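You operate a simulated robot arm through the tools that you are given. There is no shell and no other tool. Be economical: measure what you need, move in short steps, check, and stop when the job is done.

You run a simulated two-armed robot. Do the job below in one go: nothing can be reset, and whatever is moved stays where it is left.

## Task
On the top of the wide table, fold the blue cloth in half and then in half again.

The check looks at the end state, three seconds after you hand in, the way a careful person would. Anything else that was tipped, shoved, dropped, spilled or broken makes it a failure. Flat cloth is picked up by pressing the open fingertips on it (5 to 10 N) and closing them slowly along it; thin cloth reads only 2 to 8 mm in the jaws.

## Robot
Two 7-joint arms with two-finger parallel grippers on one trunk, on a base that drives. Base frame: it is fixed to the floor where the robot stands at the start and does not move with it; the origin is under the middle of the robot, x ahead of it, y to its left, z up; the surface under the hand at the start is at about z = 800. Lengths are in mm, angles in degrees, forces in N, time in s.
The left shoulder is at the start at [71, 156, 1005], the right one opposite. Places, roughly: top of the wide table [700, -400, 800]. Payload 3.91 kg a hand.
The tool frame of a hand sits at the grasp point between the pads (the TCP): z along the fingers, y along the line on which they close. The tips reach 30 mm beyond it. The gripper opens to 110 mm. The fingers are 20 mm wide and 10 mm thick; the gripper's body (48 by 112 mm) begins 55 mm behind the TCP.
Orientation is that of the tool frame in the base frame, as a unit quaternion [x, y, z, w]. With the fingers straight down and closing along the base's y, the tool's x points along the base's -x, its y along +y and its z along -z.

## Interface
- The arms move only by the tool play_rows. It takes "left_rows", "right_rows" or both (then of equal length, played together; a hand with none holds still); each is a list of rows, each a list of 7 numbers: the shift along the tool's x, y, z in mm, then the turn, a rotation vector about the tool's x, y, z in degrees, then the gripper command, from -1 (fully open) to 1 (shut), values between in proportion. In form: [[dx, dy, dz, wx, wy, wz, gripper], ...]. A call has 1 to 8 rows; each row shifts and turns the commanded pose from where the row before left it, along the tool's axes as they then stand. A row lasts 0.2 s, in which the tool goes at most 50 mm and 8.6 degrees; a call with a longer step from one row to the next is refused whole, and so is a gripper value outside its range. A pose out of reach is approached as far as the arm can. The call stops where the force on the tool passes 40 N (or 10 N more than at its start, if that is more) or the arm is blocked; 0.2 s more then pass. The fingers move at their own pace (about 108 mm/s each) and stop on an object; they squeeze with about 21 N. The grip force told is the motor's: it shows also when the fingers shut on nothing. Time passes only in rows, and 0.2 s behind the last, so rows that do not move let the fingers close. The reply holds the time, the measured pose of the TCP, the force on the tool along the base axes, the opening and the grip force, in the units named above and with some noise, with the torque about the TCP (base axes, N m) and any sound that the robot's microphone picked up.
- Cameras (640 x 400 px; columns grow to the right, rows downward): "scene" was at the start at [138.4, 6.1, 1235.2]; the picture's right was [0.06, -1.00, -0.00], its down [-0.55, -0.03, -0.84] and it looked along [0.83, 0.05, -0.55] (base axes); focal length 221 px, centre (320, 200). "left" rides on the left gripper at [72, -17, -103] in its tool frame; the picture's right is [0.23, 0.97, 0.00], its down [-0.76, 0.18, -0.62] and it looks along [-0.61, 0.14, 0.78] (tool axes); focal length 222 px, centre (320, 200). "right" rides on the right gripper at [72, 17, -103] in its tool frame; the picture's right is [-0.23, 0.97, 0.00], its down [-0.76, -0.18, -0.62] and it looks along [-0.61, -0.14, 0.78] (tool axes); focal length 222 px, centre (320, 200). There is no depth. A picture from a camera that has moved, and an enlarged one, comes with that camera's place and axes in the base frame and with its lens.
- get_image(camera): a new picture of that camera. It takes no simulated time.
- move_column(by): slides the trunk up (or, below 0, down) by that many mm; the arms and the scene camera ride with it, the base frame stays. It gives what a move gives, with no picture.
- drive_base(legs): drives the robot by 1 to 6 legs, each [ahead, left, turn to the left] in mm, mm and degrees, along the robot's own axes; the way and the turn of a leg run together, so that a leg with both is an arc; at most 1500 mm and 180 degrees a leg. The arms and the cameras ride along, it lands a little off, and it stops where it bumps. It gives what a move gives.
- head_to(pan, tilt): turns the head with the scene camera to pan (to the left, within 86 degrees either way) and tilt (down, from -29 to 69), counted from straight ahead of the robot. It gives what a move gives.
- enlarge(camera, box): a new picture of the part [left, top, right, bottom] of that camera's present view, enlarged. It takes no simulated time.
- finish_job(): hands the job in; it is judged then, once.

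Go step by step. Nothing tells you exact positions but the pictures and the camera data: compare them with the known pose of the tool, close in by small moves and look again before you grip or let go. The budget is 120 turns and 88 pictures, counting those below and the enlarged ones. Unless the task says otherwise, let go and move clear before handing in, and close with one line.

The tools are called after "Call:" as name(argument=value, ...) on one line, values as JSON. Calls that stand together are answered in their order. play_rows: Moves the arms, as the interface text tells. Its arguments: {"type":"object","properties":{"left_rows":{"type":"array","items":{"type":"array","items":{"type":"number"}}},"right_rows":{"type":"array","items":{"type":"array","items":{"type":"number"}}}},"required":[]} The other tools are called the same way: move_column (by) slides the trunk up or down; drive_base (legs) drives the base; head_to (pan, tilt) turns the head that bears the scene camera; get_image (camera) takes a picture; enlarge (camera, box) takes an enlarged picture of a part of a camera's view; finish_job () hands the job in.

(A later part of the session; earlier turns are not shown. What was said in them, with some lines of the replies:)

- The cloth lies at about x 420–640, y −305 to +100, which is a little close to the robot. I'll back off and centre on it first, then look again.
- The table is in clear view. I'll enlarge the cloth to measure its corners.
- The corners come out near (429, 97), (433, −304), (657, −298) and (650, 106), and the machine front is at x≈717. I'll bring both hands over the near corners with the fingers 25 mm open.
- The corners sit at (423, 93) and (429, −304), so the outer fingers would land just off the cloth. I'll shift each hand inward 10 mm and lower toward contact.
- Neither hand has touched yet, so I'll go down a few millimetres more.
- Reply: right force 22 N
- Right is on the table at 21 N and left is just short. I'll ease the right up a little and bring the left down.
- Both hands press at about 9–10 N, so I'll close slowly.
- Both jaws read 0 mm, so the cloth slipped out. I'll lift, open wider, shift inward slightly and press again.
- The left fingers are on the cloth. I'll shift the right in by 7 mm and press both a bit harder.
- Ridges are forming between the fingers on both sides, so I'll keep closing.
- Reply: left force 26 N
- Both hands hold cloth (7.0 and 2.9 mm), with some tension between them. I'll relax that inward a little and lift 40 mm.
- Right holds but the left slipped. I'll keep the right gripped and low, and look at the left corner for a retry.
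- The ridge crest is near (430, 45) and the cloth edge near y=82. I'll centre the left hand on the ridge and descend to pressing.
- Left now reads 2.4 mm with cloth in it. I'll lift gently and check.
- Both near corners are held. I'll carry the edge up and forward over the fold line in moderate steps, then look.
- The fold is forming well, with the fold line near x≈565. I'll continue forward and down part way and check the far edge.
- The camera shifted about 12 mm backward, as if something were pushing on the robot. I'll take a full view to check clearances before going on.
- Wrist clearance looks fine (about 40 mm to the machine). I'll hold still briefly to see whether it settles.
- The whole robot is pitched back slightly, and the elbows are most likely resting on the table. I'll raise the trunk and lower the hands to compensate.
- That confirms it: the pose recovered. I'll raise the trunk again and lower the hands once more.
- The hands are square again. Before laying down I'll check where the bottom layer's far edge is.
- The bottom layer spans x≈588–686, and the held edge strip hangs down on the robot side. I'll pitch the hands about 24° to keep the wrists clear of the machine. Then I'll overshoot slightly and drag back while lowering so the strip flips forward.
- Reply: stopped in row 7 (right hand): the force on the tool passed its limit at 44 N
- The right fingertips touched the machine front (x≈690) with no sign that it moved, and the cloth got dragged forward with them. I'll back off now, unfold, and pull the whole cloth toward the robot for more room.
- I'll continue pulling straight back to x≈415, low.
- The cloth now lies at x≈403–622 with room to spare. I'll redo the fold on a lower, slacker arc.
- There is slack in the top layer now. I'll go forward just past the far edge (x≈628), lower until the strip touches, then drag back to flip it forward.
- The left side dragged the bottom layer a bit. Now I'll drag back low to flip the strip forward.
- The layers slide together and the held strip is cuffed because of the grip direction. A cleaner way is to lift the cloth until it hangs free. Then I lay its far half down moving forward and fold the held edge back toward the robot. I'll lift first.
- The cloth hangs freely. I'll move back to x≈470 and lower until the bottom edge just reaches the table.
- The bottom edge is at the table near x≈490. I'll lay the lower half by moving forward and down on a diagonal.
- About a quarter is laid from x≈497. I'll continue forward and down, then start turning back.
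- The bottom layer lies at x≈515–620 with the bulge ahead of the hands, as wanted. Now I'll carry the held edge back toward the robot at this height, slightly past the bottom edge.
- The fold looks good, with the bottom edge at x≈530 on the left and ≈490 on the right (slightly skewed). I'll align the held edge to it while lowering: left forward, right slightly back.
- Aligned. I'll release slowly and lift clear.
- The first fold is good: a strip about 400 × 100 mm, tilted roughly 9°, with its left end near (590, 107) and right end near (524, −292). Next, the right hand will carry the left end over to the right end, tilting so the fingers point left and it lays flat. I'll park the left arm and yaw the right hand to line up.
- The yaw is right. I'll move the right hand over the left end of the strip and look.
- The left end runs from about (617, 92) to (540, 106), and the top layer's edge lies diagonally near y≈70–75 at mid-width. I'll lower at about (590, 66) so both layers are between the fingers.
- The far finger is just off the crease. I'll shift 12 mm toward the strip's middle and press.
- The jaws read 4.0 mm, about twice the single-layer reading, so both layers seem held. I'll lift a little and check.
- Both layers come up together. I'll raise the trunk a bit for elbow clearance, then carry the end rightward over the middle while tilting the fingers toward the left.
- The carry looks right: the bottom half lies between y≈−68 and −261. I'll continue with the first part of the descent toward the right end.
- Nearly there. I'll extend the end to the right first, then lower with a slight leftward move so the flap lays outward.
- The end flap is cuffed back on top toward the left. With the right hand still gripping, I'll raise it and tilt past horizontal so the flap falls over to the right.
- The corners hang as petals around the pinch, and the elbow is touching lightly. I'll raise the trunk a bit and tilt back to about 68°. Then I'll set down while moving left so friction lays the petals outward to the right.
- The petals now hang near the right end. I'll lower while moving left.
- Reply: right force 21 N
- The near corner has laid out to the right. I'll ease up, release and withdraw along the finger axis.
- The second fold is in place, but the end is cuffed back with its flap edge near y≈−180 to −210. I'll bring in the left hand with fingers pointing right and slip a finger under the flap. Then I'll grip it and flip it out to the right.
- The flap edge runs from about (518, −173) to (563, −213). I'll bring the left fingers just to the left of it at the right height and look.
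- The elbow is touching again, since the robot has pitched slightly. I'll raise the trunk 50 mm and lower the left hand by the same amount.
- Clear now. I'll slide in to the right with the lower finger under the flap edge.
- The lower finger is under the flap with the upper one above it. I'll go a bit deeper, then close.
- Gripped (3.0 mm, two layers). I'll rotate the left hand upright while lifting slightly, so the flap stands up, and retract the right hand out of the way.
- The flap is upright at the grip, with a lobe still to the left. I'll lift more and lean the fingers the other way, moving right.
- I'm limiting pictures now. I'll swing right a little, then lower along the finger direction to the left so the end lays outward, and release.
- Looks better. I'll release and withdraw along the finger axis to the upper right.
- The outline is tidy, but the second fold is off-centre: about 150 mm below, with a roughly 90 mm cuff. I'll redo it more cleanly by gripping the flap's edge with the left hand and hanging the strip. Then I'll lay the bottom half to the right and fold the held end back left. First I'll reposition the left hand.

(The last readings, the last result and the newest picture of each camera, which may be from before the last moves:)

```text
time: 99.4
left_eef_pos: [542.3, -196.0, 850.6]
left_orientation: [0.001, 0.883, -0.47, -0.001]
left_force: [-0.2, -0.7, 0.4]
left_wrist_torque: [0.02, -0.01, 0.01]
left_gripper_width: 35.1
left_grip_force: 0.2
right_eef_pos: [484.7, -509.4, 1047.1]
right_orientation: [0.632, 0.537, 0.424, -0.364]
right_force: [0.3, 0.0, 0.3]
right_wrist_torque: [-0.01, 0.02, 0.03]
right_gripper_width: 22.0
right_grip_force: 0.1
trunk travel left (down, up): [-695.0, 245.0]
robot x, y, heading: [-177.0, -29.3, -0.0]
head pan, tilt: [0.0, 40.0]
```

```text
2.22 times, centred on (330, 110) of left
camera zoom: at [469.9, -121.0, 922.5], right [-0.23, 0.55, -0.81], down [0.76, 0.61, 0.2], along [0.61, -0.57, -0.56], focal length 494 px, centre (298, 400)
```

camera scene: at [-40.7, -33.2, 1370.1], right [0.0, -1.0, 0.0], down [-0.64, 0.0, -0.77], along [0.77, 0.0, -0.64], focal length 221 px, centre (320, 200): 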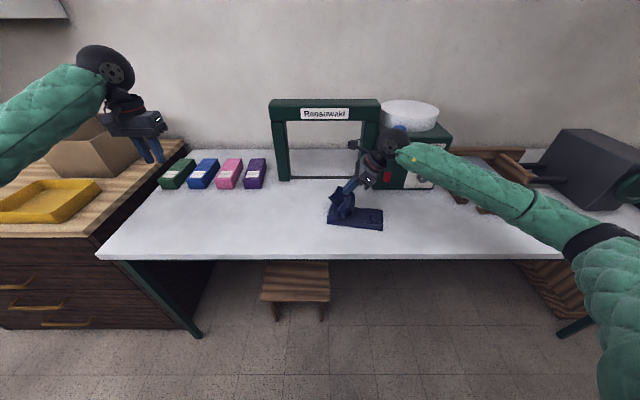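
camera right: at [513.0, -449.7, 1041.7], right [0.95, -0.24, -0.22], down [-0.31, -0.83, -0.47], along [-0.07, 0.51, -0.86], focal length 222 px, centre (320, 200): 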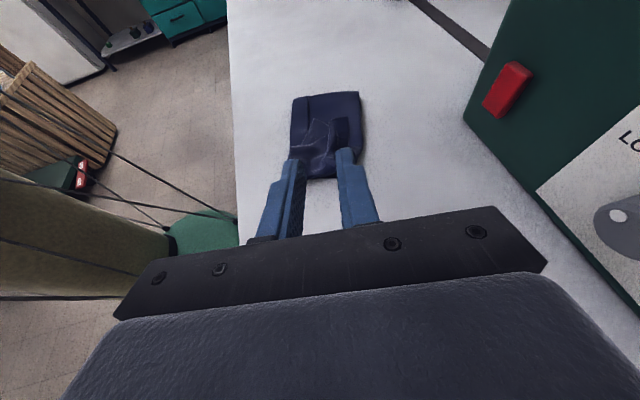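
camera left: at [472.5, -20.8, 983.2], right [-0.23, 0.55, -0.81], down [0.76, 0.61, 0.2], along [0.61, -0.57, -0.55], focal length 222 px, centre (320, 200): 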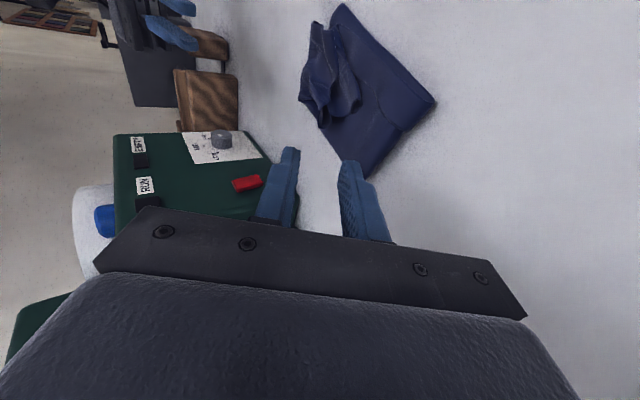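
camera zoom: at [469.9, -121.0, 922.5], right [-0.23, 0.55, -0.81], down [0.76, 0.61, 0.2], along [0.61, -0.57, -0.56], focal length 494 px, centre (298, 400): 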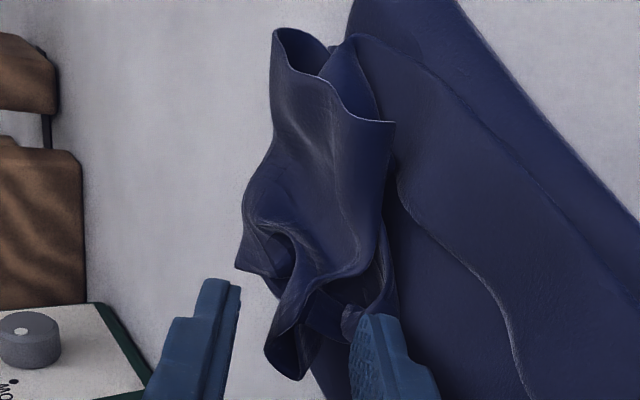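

The flap is between the fingers. I'll go a bit deeper and close.

Call:
play_rows(left_rows=[[0, -4.5, 8, 0, 0, 0, 0.36], [0, -4, 7, 0, 0, 0, 0.4], [0, 0, 0, 0, 0, 0, 0.6], [0, 0, 0, 0, 0, 0, 0.8], [0, 0, 0, 0, 0, 0, 1], [0, 0, 0, 0, 0, 0, 1], [0, 0, 0, 0, 0, 0, 1]])

```text
time: 101.0
left_eef_pos: [541.4, -214.4, 849.9]
left_orientation: [0.0, 0.883, -0.469, -0.001]
left_force: [0.0, -0.3, 0.0]
left_wrist_torque: [0.03, -0.03, 0.0]
left_gripper_width: 2.7
left_grip_force: 21.6
right_eef_pos: [483.5, -509.0, 1048.0]
right_orientation: [0.632, 0.537, 0.423, -0.364]
right_force: [0.2, 1.0, -0.1]
right_wrist_torque: [0.02, 0.02, -0.03]
right_gripper_width: 21.8
right_grip_force: 0.0
trunk travel left (down, up): [-695.0, 245.0]
robot x, y, heading: [-176.3, -32.2, -0.1]
head pan, tilt: [0.0, 40.0]
```

Held at 2.7 mm. I'll lift while rotating upright.

Call:
play_rows(left_rows=[[0, -17.9, -18.1, -8, 0, 0, 1], [0, -15.2, -20.4, -8, 0, 0, 1], [0, -12.2, -22.4, -8, 0, 0, 1], [0, -9, -23.9, -8, 0, 0, 1], [0, -5.6, -24.9, -8, 0, 0, 1], [0, -2.1, -25.4, -8, 0, 0, 1], [0, 1.5, -25.5, -8, 0, 0, 1], [0, 5, -25, 0, 0, 0, 1]])

Call:
enlarge(camera="scene", box=[250, 120, 430, 270])

```text
time: 102.8
left_eef_pos: [540.6, -172.9, 1050.0]
left_orientation: [0.001, 1.0, 0.001, 0.0]
left_force: [0.0, 0.1, -0.6]
left_wrist_torque: [0.02, -0.02, 0.0]
left_gripper_width: 2.6
left_grip_force: 21.3
right_eef_pos: [484.5, -509.4, 1047.4]
right_orientation: [0.632, 0.538, 0.423, -0.364]
right_force: [0.7, 0.4, 0.1]
right_wrist_torque: [-0.03, 0.01, -0.03]
right_gripper_width: 21.7
right_grip_force: 0.0
trunk travel left (down, up): [-695.0, 245.0]
robot x, y, heading: [-172.1, -30.6, -0.2]
head pan, tilt: [0.0, 40.0]
```

```text
2.67 times, centred on (340, 195) of scene
camera zoom: at [-40.8, -32.0, 1469.9], right [0.0, -1.0, 0.0], down [-0.64, 0.0, -0.77], along [0.77, 0.0, -0.64], focal length 590 px, centre (267, 213)
```

zoom: 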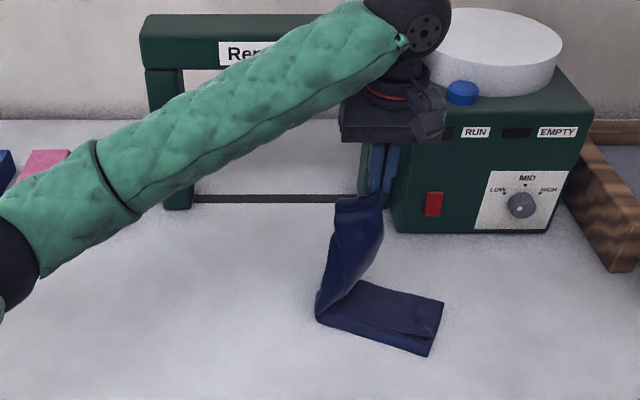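

The strip lifts neatly with both layers together, and the rest lies flat at the right. I'll yaw about 22° to match the strip. Then I'll move left and down a little to lay about 50 mm more of the bottom half before folding over.

Call:
play_rows(left_rows=[[0, 0, 0, 0, 0, 7.3, 1], [0, 0, 0, 0, 0, 7.3, 1], [0, 0, 0, 0, 0, 7.3, 1], [-2, 20, 12, 0, 0, 0, 1], [-2, 20, 12, 0, 0, 0, 1], [-2, 20, 12, 0, 0, 0, 1], [-2, 20, 12, 0, 0, 0, 1], [-2, 20, 12, 0, 0, 0, 1]])

Call:
enlarge(camera="scene", box=[270, 150, 430, 275])

```text
time: 104.6
left_eef_pos: [587.6, -83.4, 990.6]
left_orientation: [0.192, 0.981, 0.0, 0.0]
left_force: [-0.1, -0.1, 0.2]
left_wrist_torque: [0.0, -0.02, 0.02]
left_gripper_width: 2.7
left_grip_force: 20.7
right_eef_pos: [485.0, -507.5, 1047.2]
right_orientation: [0.632, 0.538, 0.422, -0.365]
right_force: [-0.4, -0.8, 0.9]
right_wrist_torque: [-0.02, 0.01, 0.02]
right_gripper_width: 22.2
right_grip_force: 0.1
trunk travel left (down, up): [-695.0, 245.0]
robot x, y, heading: [-170.5, -31.9, 0.2]
head pan, tilt: [0.0, 40.0]
```

```text
3.20 times, centred on (350, 212) of scene
camera zoom: at [-40.1, -32.4, 1470.0], right [0.0, -1.0, 0.0], down [-0.64, 0.0, -0.77], along [0.77, 0.0, -0.64], focal length 707 px, centre (224, 160)
```

zoom: 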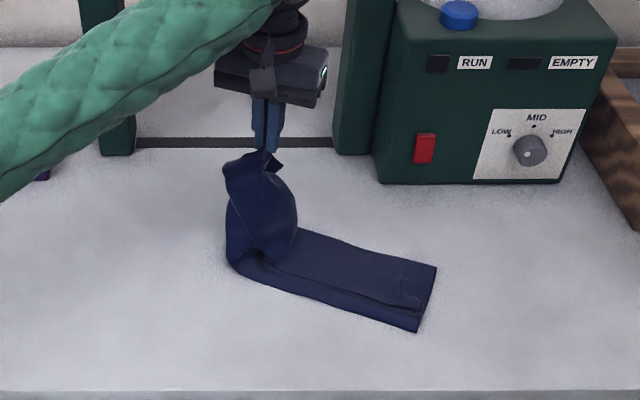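

The bottom half is now laid to roughly 200 mm. I'll fold over to the right, tilting so the fingers end up pointing left, and move the right hand farther away.

Call:
play_rows(left_rows=[[0, -30, 4, -7, 0, 0, 1], [0, -33.2, 8, -7, 0, 0, 1], [0, -35.4, 9.7, -7, 0, 0, 1], [0, -34, 10.5, -7, 0, 0, 1], [0, -33.3, 9.5, -7, 0, 0, 1], [0, -32.1, 9.2, -7, 0, 0, 1], [0, 0, 0, 0, 0, 0, 1]], right_rows=[[0, 0, -22, 0, 0, 0, 0.6], [0, 0, -22, 0, 0, 0, 0.6], [0, 0, -22, 0, 0, 0, 0.6], [0, 0, -22, 0, 0, 0, 0.6], [0, 0, -22, 0, 0, 0, 0.6], [0, 0, -22, 0, 0, 0, 0.6], [0, 0, 0, 0, 0, 0, 0.6]])

Call:
enlarge(camera="scene", box=[270, 150, 430, 275])

```text
time: 106.2
left_eef_pos: [524.1, -239.3, 884.2]
left_orientation: [0.179, 0.916, 0.352, 0.068]
left_force: [-0.5, 0.0, 0.6]
left_wrist_torque: [-0.09, 0.04, -0.02]
left_gripper_width: 2.7
left_grip_force: 21.2
right_eef_pos: [466.7, -629.7, 1097.9]
right_orientation: [0.631, 0.538, 0.423, -0.365]
right_force: [-0.7, 0.8, 0.5]
right_wrist_torque: [0.0, 0.0, 0.01]
right_gripper_width: 22.0
right_grip_force: 0.1
trunk travel left (down, up): [-695.0, 245.0]
robot x, y, heading: [-174.7, -33.9, 0.0]
head pan, tilt: [0.0, 40.0]
```

```text
3.20 times, centred on (350, 212) of scene
camera zoom: at [-40.0, -30.9, 1469.9], right [0.0, -1.0, 0.0], down [-0.64, 0.0, -0.77], along [0.77, 0.0, -0.64], focal length 707 px, centre (224, 160)
```

zoom: 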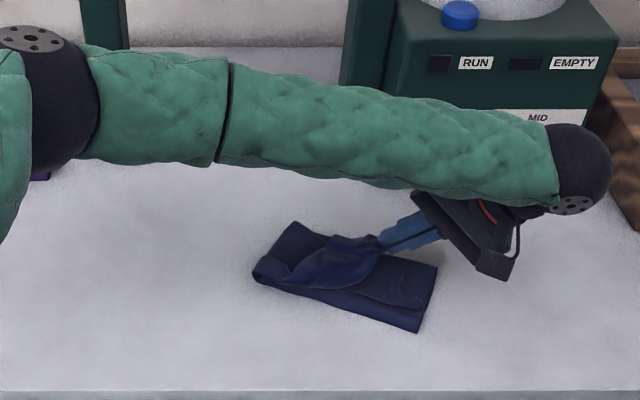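

The halves now match (about 200 mm). I'll finish lowering onto the right end.

Call:
play_rows(left_rows=[[0, -30.7, 8.7, -7, 0, 0, 1], [0, -27.5, 8, -7, 0, 0, 1], [0, -3, 2, 0, 0, 0, 1], [0, 0, 0, 0, 0, 0, 1]])

Call:
enlarge(camera="scene", box=[290, 180, 410, 270])

```text
time: 107.2
left_eef_pos: [514.5, -266.7, 828.9]
left_orientation: [0.168, 0.866, 0.462, 0.09]
left_force: [0.9, 0.8, 7.0]
left_wrist_torque: [0.13, -0.04, 0.01]
left_gripper_width: 2.6
left_grip_force: 21.4
right_eef_pos: [466.2, -630.3, 1097.2]
right_orientation: [0.631, 0.538, 0.423, -0.365]
right_force: [-0.9, 0.1, -0.2]
right_wrist_torque: [0.03, 0.03, 0.02]
right_gripper_width: 22.1
right_grip_force: 0.1
trunk travel left (down, up): [-695.0, 245.0]
robot x, y, heading: [-172.1, -31.0, -0.4]
head pan, tilt: [0.0, 40.0]
```

```text
4.44 times, centred on (350, 225) of scene
camera zoom: at [-40.9, -33.3, 1470.1], right [0.0, -1.0, 0.0], down [-0.64, 0.0, -0.77], along [0.77, 0.0, -0.64], focal length 982 px, centre (187, 89)
```

zoom: 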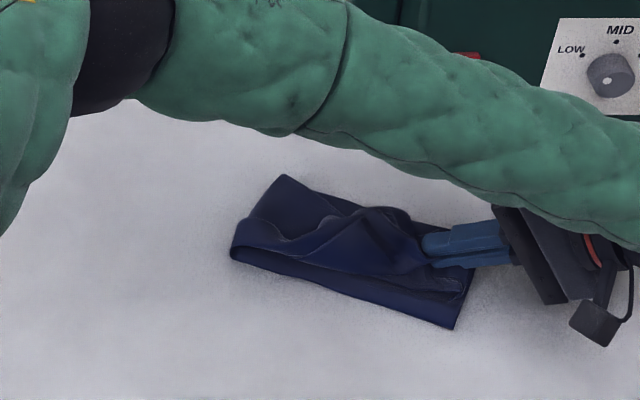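

The end lies over the right end with no big cuff. I'll open gently while rising a few millimetres and withdraw along the fingers.

Call:
play_rows(left_rows=[[0, 2.5, -1.7, 0, 0, 0, 0.88], [0, 2.5, -1.7, 0, 0, 0, 0.76], [0, 0, 0, 0, 0, 0, 0.74], [0, 0, -10, 0, 0, 0, 0.74], [0, 0, -20, 0, 0, 0, 0.74], [0, 0, -35, 0, 0, 0, 0.74], [0, 20, -40, 0, 0, 0, 0.74], [0, 25, -40, 4, 0, 0, 0.74]])

Call:
play_rows(left_rows=[[0, 5, -45, 8, 0, 0, 0.74], [0, 20, -40, 8, 0, 0, 0.74], [0, 20, -40, 8, 0, 0, 0.74], [0, 40, -20, 8, 0, 0, 0.74], [0, 45, -10, 8, 0, 0, 0.74], [0, 45, -10, 8, 0, 0, 0.74], [0, 45, 0, 4, 0, 0, 0.74], [0, 45, 0, 0, 0, 0, 0.74]])

Call:
enlarge(camera="scene", box=[290, 180, 410, 270])

```text
time: 109.0
left_eef_pos: [476.4, -354.0, 950.6]
left_orientation: [0.171, 0.882, 0.43, 0.084]
left_force: [0.4, -0.3, -0.2]
left_wrist_torque: [-0.03, -0.03, 0.02]
left_gripper_width: 14.4
left_grip_force: 0.2
right_eef_pos: [466.6, -630.5, 1098.7]
right_orientation: [0.632, 0.537, 0.423, -0.364]
right_force: [0.8, -0.1, -0.2]
right_wrist_torque: [-0.03, -0.02, 0.0]
right_gripper_width: 22.0
right_grip_force: 0.0
trunk travel left (down, up): [-695.0, 245.0]
robot x, y, heading: [-174.9, -31.6, -0.2]
head pan, tilt: [0.0, 40.0]
```

```text
time: 110.8
left_eef_pos: [534.5, -218.4, 1153.0]
left_orientation: [0.192, 0.981, -0.001, 0.001]
left_force: [-0.2, 0.2, 0.2]
left_wrist_torque: [-0.02, 0.0, -0.03]
left_gripper_width: 14.4
left_grip_force: 0.0
right_eef_pos: [466.1, -629.6, 1097.5]
right_orientation: [0.632, 0.537, 0.423, -0.364]
right_force: [-0.5, 0.3, -0.2]
right_wrist_torque: [-0.04, 0.0, 0.02]
right_gripper_width: 21.9
right_grip_force: 0.2
trunk travel left (down, up): [-695.0, 245.0]
robot x, y, heading: [-174.1, -30.8, -0.5]
head pan, tilt: [0.0, 40.0]
```

```text
4.44 times, centred on (350, 225) of scene
camera zoom: at [-40.2, -31.2, 1470.0], right [0.0, -1.0, 0.0], down [-0.64, 0.0, -0.77], along [0.77, 0.0, -0.64], focal length 982 px, centre (187, 89)
```

zoom: 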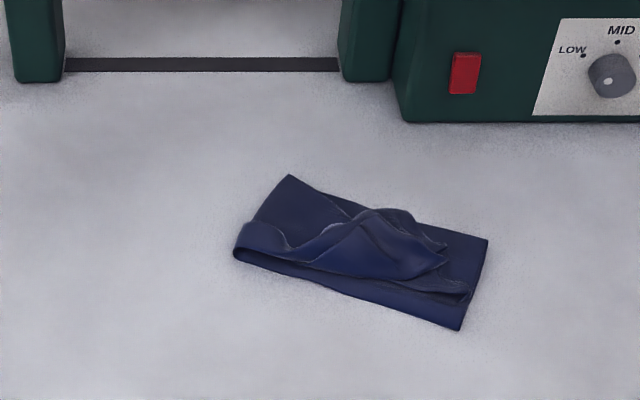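

The quarter fold is complete (about 200 × 115 mm) with a rumpled top near the end. I'll turn the left hand across the strip and gently press and spread the top layer to flatten it.

Call:
play_rows(left_rows=[[0, 0, 0, 0, 0, -7.8, 1], [0, 0, 0, 0, 0, -7.8, 1], [0, 0, 0, 0, 0, -7.8, 1], [0, 0, 0, 0, 0, -7.8, 1], [0, 0, 0, 0, 0, -7.8, 1], [0, 0, 0, 0, 0, -7.8, 1], [0, 0, 0, 0, 0, -7.8, 1], [0, 0, 0, 0, 0, -7.8, 1]])

Call:
play_rows(left_rows=[[0, 0, 45, 0, 0, -7.8, 1], [0, 0, 45, 0, 0, -7.8, 1], [0, 0, 45, 0, 0, -7.8, 1], [0, 0, 45, 0, 0, 0, 1], [0, 0, 40, 0, 0, 0, 1], [0, 0, 0, 0, 0, 0, 1]])

```text
time: 112.6
left_eef_pos: [532.5, -220.8, 1153.4]
left_orientation: [-0.346, 0.938, 0.001, 0.0]
left_force: [1.0, -0.5, 0.1]
left_wrist_torque: [0.01, 0.01, -0.03]
left_gripper_width: 0.1
left_grip_force: 21.1
right_eef_pos: [464.9, -631.4, 1097.1]
right_orientation: [0.632, 0.537, 0.423, -0.365]
right_force: [-0.5, -0.9, 0.4]
right_wrist_torque: [0.01, 0.02, -0.02]
right_gripper_width: 21.8
right_grip_force: 0.0
trunk travel left (down, up): [-695.0, 245.0]
robot x, y, heading: [-172.9, -36.3, -0.1]
head pan, tilt: [0.0, 40.0]
```

```text
time: 114.0
left_eef_pos: [532.1, -221.8, 934.9]
left_orientation: [-0.529, 0.849, 0.0, 0.0]
left_force: [0.2, 0.4, -0.4]
left_wrist_torque: [0.01, 0.01, 0.02]
left_gripper_width: 0.1
left_grip_force: 20.8
right_eef_pos: [466.9, -630.7, 1097.3]
right_orientation: [0.631, 0.537, 0.424, -0.365]
right_force: [-0.1, -0.3, -0.1]
right_wrist_torque: [-0.02, 0.0, -0.01]
right_gripper_width: 21.9
right_grip_force: 0.0
trunk travel left (down, up): [-695.0, 245.0]
robot x, y, heading: [-173.2, -33.6, -0.2]
head pan, tilt: [0.0, 40.0]
```

Call:
play_rows(left_rows=[[4, 0, 28, 0, 0, 0, 1], [4, 0, 28, 0, 0, 0, 1], [4, 0, 25, 0, 0, 0, 1], [0, 0, 10, 0, 0, 0, 1], [0, 0, 5, 0, 0, 0, 1], [0, 0, 0, 0, 0, 0, 1]])

```text
time: 115.4
left_eef_pos: [527.4, -233.6, 838.0]
left_orientation: [-0.529, 0.849, 0.001, 0.0]
left_force: [0.2, 0.0, 1.9]
left_wrist_torque: [0.01, -0.02, -0.01]
left_gripper_width: 0.1
left_grip_force: 20.9
right_eef_pos: [466.2, -632.1, 1097.9]
right_orientation: [0.632, 0.537, 0.424, -0.364]
right_force: [0.0, -0.2, -0.2]
right_wrist_torque: [0.02, 0.0, -0.02]
right_gripper_width: 22.1
right_grip_force: 0.0
trunk travel left (down, up): [-695.0, 245.0]
robot x, y, heading: [-171.2, -30.6, -0.1]
head pan, tilt: [0.0, 40.0]
```

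Light contact (about 2 N, tips at z≈808). I'll spread slowly with a slight drift toward the right end, then lift off.

Call:
play_rows(left_rows=[[0, 0, 0.7, 0, 0, 0, 0.85], [1.5, 0, 0, 0, 0, 0, 0.65], [2, 0, 0, 0, 0, 0, 0.45], [2, 0, 0, 0, 0, 0, 0.25], [2, 0, 0, 0, 0, 0, 0.05], [2, 0, 0, 0, 0, 0, -0.15], [2, 0, 0, 0, 0, 0, -0.35], [0, 0, 0, 0, 0, 0, -0.45]])

Call:
play_rows(left_rows=[[0, 0, -10, 0, 0, 0, -0.45], [0, 0, -30, 0, 0, 0, -0.45], [0, 0, -45, 0, 0, 0, -0.45], [0, 0, -45, 0, 0, 0, -0.45], [-30, 0, -35, 0, 0, 0, -0.45], [-45, 0, -10, 0, 0, 0, -0.45], [-48, 0, 0, 0, 0, 0, -0.45], [-48, 0, 0, 0, 0, 0, -0.45]])

Call:
enlarge(camera="scene", box=[290, 180, 410, 270])

```text
time: 117.2
left_eef_pos: [521.3, -243.4, 836.8]
left_orientation: [-0.528, 0.849, 0.001, 0.001]
left_force: [-0.2, 0.0, 0.4]
left_wrist_torque: [0.05, 0.0, 0.01]
left_gripper_width: 79.7
left_grip_force: 0.0
right_eef_pos: [465.6, -631.4, 1097.9]
right_orientation: [0.632, 0.538, 0.423, -0.364]
right_force: [0.8, -0.9, -0.1]
right_wrist_torque: [-0.01, 0.02, -0.03]
right_gripper_width: 21.9
right_grip_force: 0.1
trunk travel left (down, up): [-695.0, 245.0]
robot x, y, heading: [-174.9, -31.4, 0.1]
head pan, tilt: [0.0, 40.0]
```

```text
time: 119.0
left_eef_pos: [599.2, -89.2, 1009.7]
left_orientation: [-0.528, 0.849, 0.0, 0.0]
left_force: [0.2, 0.1, 0.2]
left_wrist_torque: [-0.05, -0.02, -0.01]
left_gripper_width: 79.8
left_grip_force: 0.0
right_eef_pos: [465.8, -630.2, 1098.9]
right_orientation: [0.632, 0.537, 0.424, -0.364]
right_force: [-0.2, -0.1, -0.4]
right_wrist_torque: [0.0, 0.02, -0.02]
right_gripper_width: 21.9
right_grip_force: 0.1
trunk travel left (down, up): [-695.0, 245.0]
robot x, y, heading: [-176.6, -37.4, -0.2]
head pan, tilt: [0.0, 40.0]
```

```text
4.44 times, centred on (350, 225) of scene
camera zoom: at [-40.2, -31.5, 1470.0], right [0.0, -1.0, 0.0], down [-0.64, 0.0, -0.77], along [0.77, 0.0, -0.64], focal length 982 px, centre (187, 89)
```

zoom: 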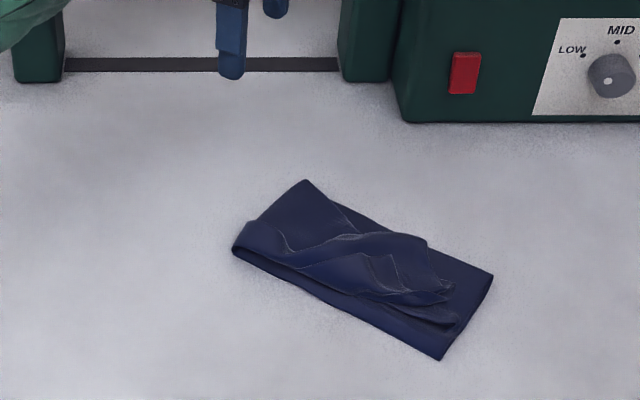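

The cloth now lies as a flatter quarter-fold of roughly 200 × 115 mm, its top end about 30 mm short of the bottom end. Both hands are clear, the pictures are used up, and I'm handing in.

Call:
finish_job()

```text
The job is handed in.
```

The blue cloth is folded in half and in half again on the wide table. The result is a little uneven: some creases show on top, and the top end sits about 30 mm short of the end below. The right fingertips touched the machine's front once during the first fold, at up to 44 N; it did not look moved in the pictures.
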